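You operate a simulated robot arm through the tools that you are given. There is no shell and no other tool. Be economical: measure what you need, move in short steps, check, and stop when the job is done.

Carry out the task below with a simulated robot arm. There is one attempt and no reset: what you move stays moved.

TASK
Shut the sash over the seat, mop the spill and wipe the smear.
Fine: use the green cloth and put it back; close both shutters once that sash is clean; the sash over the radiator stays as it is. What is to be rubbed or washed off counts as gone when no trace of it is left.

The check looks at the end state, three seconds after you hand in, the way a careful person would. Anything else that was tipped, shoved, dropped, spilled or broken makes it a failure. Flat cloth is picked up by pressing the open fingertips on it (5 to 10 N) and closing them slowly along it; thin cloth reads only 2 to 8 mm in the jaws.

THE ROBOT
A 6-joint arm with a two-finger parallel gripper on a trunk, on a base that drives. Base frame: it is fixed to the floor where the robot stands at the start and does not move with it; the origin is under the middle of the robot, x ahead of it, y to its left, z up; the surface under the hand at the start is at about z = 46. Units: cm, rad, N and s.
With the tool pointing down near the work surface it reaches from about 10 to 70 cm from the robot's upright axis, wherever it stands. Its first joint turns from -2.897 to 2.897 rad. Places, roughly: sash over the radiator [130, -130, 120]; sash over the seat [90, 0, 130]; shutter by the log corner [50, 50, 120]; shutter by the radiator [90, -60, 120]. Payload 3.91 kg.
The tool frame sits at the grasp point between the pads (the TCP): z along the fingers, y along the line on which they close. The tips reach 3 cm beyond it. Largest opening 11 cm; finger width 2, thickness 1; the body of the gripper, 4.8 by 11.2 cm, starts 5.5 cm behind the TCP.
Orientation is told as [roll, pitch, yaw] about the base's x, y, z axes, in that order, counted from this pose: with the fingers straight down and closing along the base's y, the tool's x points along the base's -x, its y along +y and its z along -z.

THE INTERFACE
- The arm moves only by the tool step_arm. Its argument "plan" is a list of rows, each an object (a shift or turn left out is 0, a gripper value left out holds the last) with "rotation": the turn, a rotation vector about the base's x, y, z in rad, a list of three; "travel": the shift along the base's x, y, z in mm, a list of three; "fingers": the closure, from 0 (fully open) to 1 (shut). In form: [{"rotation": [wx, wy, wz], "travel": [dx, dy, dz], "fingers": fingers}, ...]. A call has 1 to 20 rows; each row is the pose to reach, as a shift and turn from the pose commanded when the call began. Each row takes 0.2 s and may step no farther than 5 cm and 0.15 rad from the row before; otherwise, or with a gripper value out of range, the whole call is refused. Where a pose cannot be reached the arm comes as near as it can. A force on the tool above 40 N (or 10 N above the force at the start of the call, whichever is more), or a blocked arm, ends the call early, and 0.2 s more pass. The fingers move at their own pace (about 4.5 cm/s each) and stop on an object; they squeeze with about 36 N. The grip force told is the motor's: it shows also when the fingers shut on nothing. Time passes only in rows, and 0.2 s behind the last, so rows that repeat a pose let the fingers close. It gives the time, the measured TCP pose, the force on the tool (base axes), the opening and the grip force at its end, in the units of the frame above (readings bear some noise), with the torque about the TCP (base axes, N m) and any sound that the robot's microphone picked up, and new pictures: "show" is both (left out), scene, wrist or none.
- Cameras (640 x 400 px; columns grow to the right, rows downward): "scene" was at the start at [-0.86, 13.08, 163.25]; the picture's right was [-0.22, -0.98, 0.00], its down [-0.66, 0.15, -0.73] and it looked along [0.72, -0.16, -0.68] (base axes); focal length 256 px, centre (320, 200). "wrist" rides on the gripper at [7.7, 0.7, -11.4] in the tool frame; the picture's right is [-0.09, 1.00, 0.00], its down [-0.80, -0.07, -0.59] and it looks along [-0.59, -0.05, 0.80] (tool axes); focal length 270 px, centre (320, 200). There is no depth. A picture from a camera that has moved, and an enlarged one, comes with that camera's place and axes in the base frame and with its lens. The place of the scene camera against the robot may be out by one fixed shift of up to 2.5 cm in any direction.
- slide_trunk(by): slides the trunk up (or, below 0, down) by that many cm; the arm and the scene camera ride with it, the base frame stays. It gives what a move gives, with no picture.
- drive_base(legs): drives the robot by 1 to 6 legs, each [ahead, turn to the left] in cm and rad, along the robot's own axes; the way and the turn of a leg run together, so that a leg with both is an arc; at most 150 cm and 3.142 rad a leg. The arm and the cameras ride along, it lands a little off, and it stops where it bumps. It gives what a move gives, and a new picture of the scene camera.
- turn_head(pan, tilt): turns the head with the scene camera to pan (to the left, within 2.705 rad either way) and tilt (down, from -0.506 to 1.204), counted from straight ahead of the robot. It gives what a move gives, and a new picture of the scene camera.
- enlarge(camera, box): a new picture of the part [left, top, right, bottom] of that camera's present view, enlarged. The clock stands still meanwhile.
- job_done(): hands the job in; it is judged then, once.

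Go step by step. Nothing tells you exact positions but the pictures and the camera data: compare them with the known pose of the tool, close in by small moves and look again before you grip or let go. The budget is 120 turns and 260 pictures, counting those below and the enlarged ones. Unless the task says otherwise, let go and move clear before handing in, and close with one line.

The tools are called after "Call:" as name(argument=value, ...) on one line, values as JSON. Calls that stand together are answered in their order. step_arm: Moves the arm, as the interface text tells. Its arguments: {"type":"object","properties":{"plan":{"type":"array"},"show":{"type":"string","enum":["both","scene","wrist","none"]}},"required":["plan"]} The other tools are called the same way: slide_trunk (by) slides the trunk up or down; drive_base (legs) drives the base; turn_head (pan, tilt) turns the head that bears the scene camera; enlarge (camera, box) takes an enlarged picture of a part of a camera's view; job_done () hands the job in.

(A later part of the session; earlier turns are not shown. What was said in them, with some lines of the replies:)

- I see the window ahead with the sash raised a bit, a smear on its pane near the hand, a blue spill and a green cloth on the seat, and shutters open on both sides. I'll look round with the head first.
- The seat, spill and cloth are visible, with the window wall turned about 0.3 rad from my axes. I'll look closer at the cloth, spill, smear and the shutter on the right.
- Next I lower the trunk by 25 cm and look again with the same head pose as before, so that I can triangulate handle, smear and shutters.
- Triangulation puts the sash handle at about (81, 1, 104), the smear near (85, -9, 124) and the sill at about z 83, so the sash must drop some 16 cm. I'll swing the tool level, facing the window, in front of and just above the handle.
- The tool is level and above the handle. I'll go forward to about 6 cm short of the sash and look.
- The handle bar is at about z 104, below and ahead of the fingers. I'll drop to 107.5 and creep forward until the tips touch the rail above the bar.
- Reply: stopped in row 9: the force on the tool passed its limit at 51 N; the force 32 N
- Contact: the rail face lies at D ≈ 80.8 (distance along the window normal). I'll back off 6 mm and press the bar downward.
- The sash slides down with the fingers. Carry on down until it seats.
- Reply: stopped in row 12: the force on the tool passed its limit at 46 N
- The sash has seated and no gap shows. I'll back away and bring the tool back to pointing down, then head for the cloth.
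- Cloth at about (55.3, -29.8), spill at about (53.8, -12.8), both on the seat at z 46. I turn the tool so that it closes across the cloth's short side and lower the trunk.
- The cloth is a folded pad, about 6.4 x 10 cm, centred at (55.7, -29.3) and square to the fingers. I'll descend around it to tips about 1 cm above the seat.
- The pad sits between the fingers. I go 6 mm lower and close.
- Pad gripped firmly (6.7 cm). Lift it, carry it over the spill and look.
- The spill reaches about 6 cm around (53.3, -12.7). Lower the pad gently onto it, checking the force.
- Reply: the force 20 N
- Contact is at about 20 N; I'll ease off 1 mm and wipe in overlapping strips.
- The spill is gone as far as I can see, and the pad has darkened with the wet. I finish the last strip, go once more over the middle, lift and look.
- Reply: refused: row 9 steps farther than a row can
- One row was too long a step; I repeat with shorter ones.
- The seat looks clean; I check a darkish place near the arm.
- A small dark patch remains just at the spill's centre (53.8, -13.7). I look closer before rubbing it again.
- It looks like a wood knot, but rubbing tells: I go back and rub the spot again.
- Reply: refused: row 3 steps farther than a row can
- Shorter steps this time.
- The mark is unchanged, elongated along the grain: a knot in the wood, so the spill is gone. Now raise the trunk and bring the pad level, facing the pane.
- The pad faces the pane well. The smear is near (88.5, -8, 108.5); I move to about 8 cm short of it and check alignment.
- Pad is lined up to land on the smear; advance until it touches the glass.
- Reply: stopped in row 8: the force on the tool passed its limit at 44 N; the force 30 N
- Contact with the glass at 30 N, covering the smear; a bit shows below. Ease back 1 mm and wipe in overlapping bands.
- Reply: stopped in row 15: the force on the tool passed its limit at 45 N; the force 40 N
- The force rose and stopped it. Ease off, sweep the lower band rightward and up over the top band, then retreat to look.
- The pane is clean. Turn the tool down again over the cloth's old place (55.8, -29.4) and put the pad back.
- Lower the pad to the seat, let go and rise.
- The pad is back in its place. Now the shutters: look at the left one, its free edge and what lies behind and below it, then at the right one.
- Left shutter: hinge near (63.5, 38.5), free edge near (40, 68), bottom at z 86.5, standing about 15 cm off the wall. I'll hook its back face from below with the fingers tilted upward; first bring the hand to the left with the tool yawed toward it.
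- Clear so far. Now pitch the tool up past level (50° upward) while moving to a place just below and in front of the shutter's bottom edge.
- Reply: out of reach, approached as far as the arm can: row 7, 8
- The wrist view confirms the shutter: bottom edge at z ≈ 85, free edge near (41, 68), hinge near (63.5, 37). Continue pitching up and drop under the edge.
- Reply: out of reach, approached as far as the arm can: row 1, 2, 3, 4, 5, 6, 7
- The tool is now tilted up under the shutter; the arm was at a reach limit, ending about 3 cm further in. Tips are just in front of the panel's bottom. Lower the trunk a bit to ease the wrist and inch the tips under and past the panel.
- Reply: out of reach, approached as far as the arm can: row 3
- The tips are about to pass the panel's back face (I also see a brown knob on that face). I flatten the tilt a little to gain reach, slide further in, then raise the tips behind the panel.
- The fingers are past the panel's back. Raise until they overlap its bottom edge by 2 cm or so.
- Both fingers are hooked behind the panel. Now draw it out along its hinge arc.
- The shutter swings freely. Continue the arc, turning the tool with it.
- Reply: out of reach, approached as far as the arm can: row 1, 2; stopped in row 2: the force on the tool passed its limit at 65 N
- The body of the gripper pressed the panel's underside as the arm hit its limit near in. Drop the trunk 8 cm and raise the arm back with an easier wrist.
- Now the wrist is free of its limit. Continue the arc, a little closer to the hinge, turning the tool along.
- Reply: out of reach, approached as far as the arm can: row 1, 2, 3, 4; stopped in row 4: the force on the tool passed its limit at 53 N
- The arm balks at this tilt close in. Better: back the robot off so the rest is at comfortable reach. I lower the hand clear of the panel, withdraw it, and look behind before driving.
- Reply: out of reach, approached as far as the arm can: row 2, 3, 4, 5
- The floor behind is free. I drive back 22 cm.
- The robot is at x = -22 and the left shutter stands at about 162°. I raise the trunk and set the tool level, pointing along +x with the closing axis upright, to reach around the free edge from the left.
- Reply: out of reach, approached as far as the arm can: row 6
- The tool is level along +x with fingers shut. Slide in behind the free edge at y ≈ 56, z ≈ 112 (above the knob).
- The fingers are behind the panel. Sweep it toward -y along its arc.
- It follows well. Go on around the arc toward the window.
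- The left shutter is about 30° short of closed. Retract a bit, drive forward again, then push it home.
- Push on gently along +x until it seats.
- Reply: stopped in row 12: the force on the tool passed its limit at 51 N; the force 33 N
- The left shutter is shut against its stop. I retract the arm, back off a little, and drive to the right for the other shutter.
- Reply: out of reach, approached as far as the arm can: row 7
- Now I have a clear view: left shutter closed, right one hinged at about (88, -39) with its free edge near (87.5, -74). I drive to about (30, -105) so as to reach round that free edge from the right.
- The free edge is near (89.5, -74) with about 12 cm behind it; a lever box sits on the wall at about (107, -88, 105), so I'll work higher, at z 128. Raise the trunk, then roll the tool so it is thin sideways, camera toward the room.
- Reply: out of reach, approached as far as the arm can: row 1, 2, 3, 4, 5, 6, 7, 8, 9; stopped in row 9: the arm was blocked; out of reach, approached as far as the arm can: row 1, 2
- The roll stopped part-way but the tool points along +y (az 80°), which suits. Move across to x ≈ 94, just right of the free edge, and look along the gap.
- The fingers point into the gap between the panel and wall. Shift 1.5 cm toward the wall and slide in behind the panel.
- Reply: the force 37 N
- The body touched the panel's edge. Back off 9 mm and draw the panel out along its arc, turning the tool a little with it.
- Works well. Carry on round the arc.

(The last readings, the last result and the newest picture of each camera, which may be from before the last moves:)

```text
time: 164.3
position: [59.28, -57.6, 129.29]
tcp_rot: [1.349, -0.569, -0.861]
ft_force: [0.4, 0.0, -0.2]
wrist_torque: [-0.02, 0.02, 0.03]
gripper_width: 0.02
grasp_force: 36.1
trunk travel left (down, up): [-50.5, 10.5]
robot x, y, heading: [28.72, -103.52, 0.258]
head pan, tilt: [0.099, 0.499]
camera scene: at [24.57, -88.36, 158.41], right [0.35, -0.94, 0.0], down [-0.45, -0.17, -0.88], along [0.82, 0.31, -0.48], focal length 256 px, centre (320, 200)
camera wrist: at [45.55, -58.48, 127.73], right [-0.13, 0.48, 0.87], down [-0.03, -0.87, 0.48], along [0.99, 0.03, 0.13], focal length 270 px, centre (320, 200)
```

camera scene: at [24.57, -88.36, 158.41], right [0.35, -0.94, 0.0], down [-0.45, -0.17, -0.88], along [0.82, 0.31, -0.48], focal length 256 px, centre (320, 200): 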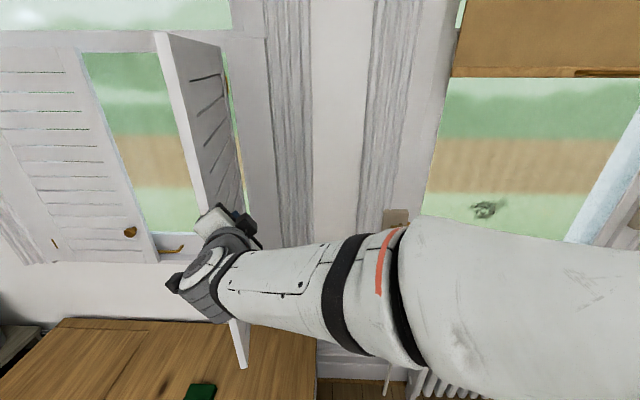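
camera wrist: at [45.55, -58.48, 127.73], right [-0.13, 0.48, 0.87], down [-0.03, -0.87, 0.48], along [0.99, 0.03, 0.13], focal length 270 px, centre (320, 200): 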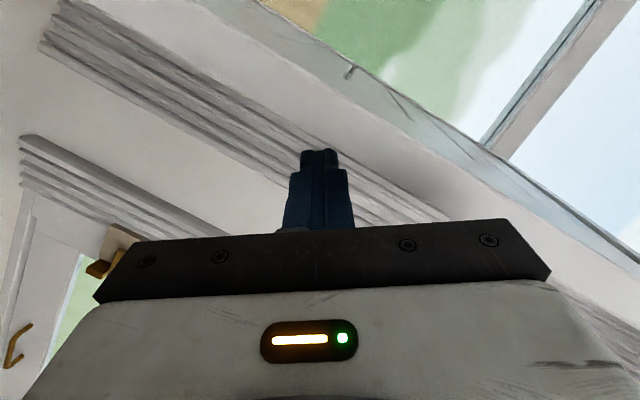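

The panel is past square with the wall. Keep pushing it round without turning the tool.

Call:
step_arm(plan=[{"travel": [-9, 29, 0]}, {"travel": [-17, 58, 0]}, {"travel": [-26, 90, 0]}, {"travel": [-33, 123, 0]}, {"travel": [-33, 162, 0]}, {"travel": [-33, 202, 0]}, {"travel": [-24, 240, 0]}, {"travel": [-15, 275, 0]}])

```text
time: 166.1
position: [57.74, -30.07, 129.13]
tcp_rot: [1.346, -0.568, -0.861]
ft_force: [-0.2, -0.7, 0.3]
wrist_torque: [-0.01, -0.03, -0.02]
gripper_width: 0.03
grasp_force: 36.1
trunk travel left (down, up): [-50.5, 10.5]
robot x, y, heading: [28.21, -103.47, 0.258]
head pan, tilt: [0.099, 0.499]
camera scene: at [24.61, -88.34, 158.41], right [0.35, -0.94, 0.0], down [-0.45, -0.17, -0.88], along [0.82, 0.31, -0.48], focal length 256 px, centre (320, 200)
camera wrist: at [44.18, -31.09, 127.51], right [-0.13, 0.48, 0.87], down [-0.03, -0.87, 0.48], along [0.99, 0.03, 0.13], focal length 270 px, centre (320, 200)
```

scene: 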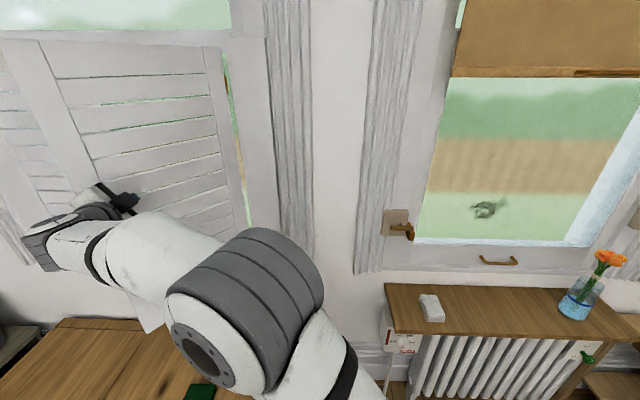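
wrist: 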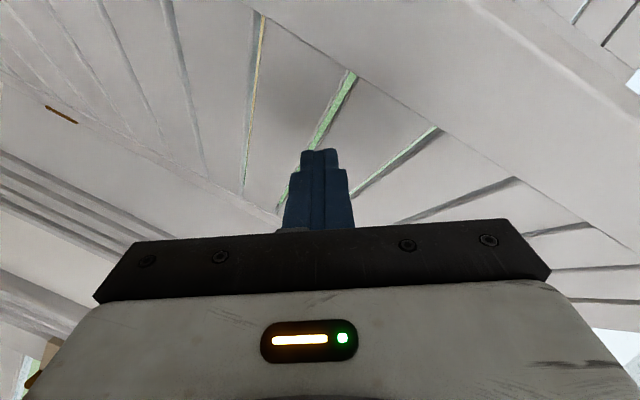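

Push on toward the window as far as reach allows.

Call:
step_arm(plan=[{"travel": [18, 30, 0]}, {"travel": [36, 55, 0]}, {"travel": [60, 75, 0]}, {"travel": [85, 90, 0]}, {"travel": [105, 98, 0]}, {"travel": [125, 104, 0]}, {"travel": [140, 108, 0]}])

```text
time: 167.7
position: [70.53, -20.49, 128.86]
tcp_rot: [1.346, -0.568, -0.859]
ft_force: [0.0, 0.2, -0.6]
wrist_torque: [0.04, 0.03, 0.02]
gripper_width: 0.01
grasp_force: 35.9
out of reach, approached as far as the arm can: row 6, 7
trunk travel left (down, up): [-50.5, 10.5]
robot x, y, heading: [28.58, -103.73, 0.256]
head pan, tilt: [0.099, 0.499]
camera scene: at [24.57, -88.45, 158.42], right [0.35, -0.94, 0.0], down [-0.45, -0.17, -0.88], along [0.82, 0.31, -0.48], focal length 256 px, centre (320, 200)
camera wrist: at [56.88, -21.34, 127.25], right [-0.12, 0.48, 0.87], down [-0.03, -0.87, 0.48], along [0.99, 0.03, 0.12], focal length 270 px, centre (320, 200)
```

scene: 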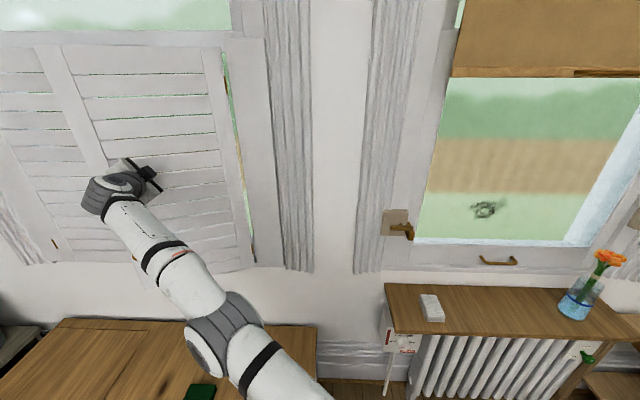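
wrist: 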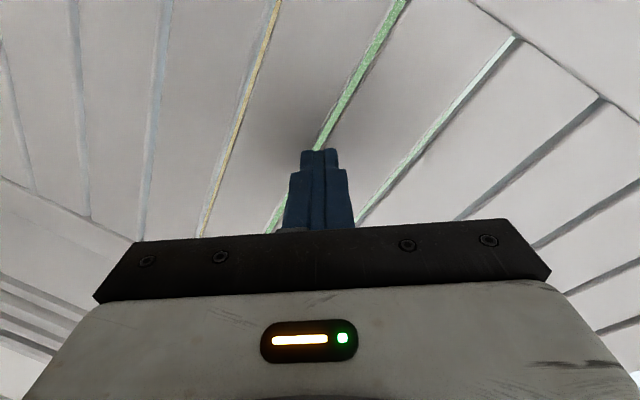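

The arm is nearly outstretched with the panel some 12° short. Slide the contact toward the hinge, where reach is easier, and push it home.

Call:
step_arm(plan=[{"travel": [0, -40, 0]}, {"travel": [15, -75, 0]}, {"travel": [35, -100, 0]}, {"travel": [55, -106, 0]}, {"travel": [70, -108, 0]}, {"travel": [80, -108, 0]}, {"travel": [88, -106, 0]}, {"travel": [95, -104, 0]}, {"travel": [102, -102, 0]}, {"travel": [109, -100, 0]}, {"travel": [116, -98, 0]}])

```text
time: 170.1
position: [82.23, -30.05, 128.69]
tcp_rot: [1.346, -0.568, -0.861]
ft_force: [0.5, 0.8, -0.4]
wrist_torque: [0.0, -0.03, 0.0]
gripper_width: 0.0
grasp_force: 35.8
out of reach, approached as far as the arm can: row 1
trunk travel left (down, up): [-50.5, 10.5]
robot x, y, heading: [28.69, -104.07, 0.261]
head pan, tilt: [0.099, 0.499]
camera scene: at [24.66, -88.43, 158.42], right [0.35, -0.94, 0.0], down [-0.45, -0.17, -0.88], along [0.82, 0.31, -0.48], focal length 256 px, centre (320, 200)
camera wrist: at [68.63, -31.04, 127.0], right [-0.12, 0.48, 0.87], down [-0.03, -0.87, 0.48], along [0.99, 0.03, 0.12], focal length 270 px, centre (320, 200)
```

scene: 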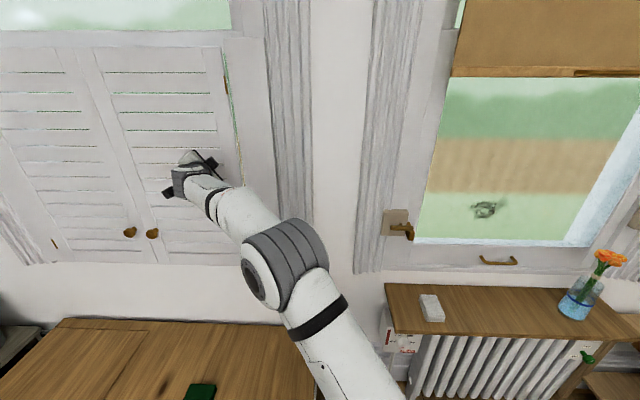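
wrist: 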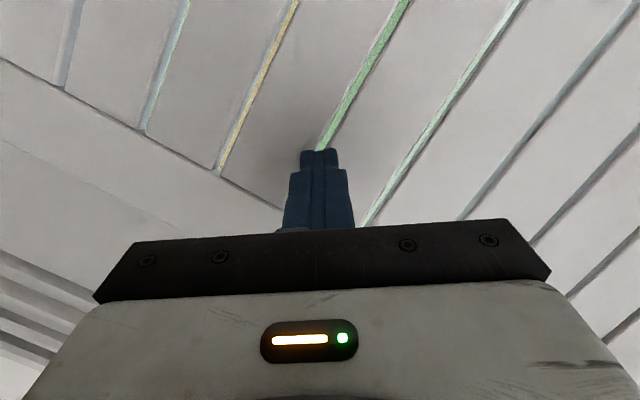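

Both panels now nearly line up. Push on in small steps until it seats.

Call:
step_arm(plan=[{"travel": [5, 1.5, 0]}, {"travel": [9.5, 3, 0]}, {"travel": [14, 4.5, 0]}, {"travel": [19, 6, 0]}, {"travel": [24, 7.5, 0]}, {"travel": [28, 9, 0]}, {"travel": [33, 10.5, 0]}, {"travel": [38, 12, 0]}], show="scene")

```text
time: 170.8
position: [82.73, -29.84, 128.72]
tcp_rot: [1.346, -0.567, -0.855]
ft_force: [-19.4, -17.4, -1.2]
wrist_torque: [-0.03, 0.02, -0.28]
gripper_width: 0.0
grasp_force: 36.5
trunk travel left (down, up): [-50.5, 10.5]
robot x, y, heading: [28.78, -103.67, 0.261]
head pan, tilt: [0.099, 0.499]
stopped in row 3: the force on the tool passed its limit at 46 N (the readings are from after the stop); the commanded pose is now the measured one
camera scene: at [24.18, -88.78, 158.46], right [0.35, -0.94, 0.0], down [-0.45, -0.17, -0.88], along [0.82, 0.31, -0.48], focal length 256 px, centre (320, 200)
```

scene: 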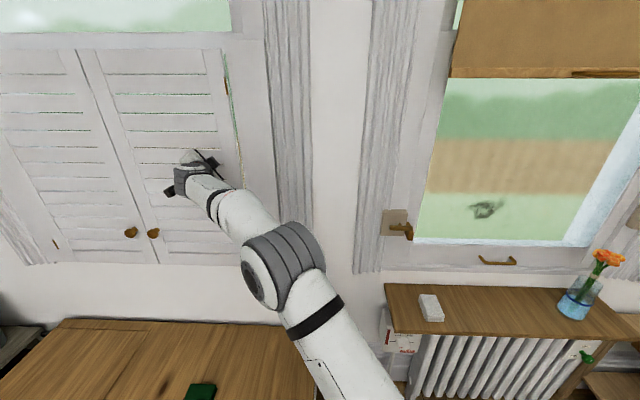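

It seated (46 N). Retract and inspect both shutters.

Call:
step_arm(plan=[{"travel": [-38, -12, 0]}, {"travel": [-76, -30, 0]}, {"travel": [-110, -60, 0]}, {"travel": [-140, -95, 0]}, {"travel": [-160, -135, 0]}, {"travel": [-180, -175, 0]}, {"travel": [-190, -215, 0]}, {"travel": [-195, -260, 0]}], show="none")

Call:
turn_head(pan=0.55, tilt=0.5)

Call:
enlarge(camera="scene", box=[160, 0, 480, 200])

```text
time: 172.6
position: [64.02, -55.83, 128.37]
tcp_rot: [1.343, -0.568, -0.855]
ft_force: [0.2, 0.1, 0.7]
wrist_torque: [-0.04, 0.04, 0.02]
gripper_width: 0.0
grasp_force: 35.8
trunk travel left (down, up): [-50.5, 10.5]
robot x, y, heading: [28.28, -103.92, 0.258]
head pan, tilt: [0.099, 0.499]
```

```text
time: 173.5
position: [63.96, -55.58, 128.33]
tcp_rot: [1.343, -0.568, -0.854]
ft_force: [0.4, -0.6, -0.7]
wrist_torque: [0.01, 0.01, -0.01]
gripper_width: 0.0
grasp_force: 36.7
trunk travel left (down, up): [-50.5, 10.5]
robot x, y, heading: [28.42, -103.41, 0.259]
head pan, tilt: [0.55, 0.499]
camera scene: at [22.35, -85.06, 158.42], right [0.72, -0.69, 0.0], down [-0.33, -0.35, -0.88], along [0.61, 0.63, -0.48], focal length 256 px, centre (320, 200)
```

scene: 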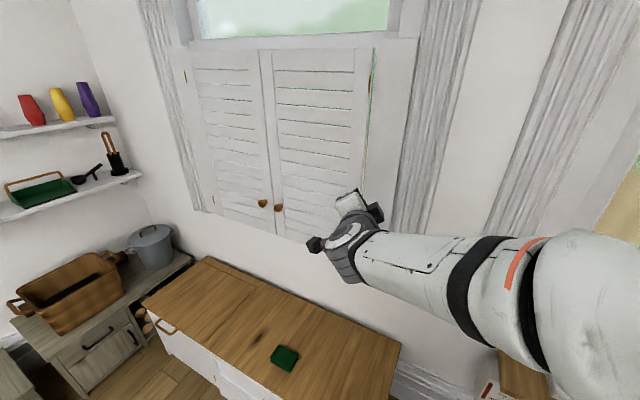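

```text
2.00 times, centred on (320, 100) of scene
camera zoom: at [22.35, -85.06, 158.42], right [0.72, -0.69, 0.0], down [-0.33, -0.35, -0.88], along [0.61, 0.63, -0.48], focal length 512 px, centre (320, 400)
```

zoom: 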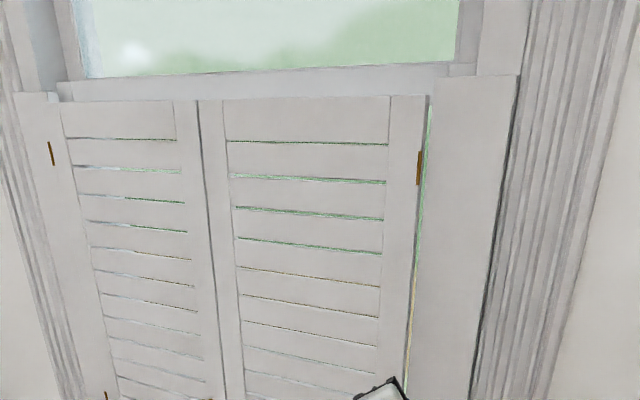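

Both shutters sit flush and closed. The sash is shut and its pane clean, the spill is gone, the green cloth is back in its place, and the hand is clear of everything.

Call:
job_done()

```text
The job is handed in.
```

The sash over the seat is shut, the spill and smear show no trace, the green cloth is back on the seat, both shutters are closed, and I left the sash over the radiator alone; the dark mark where the spill was did not change with rubbing, so I took it for a knot in the wood.
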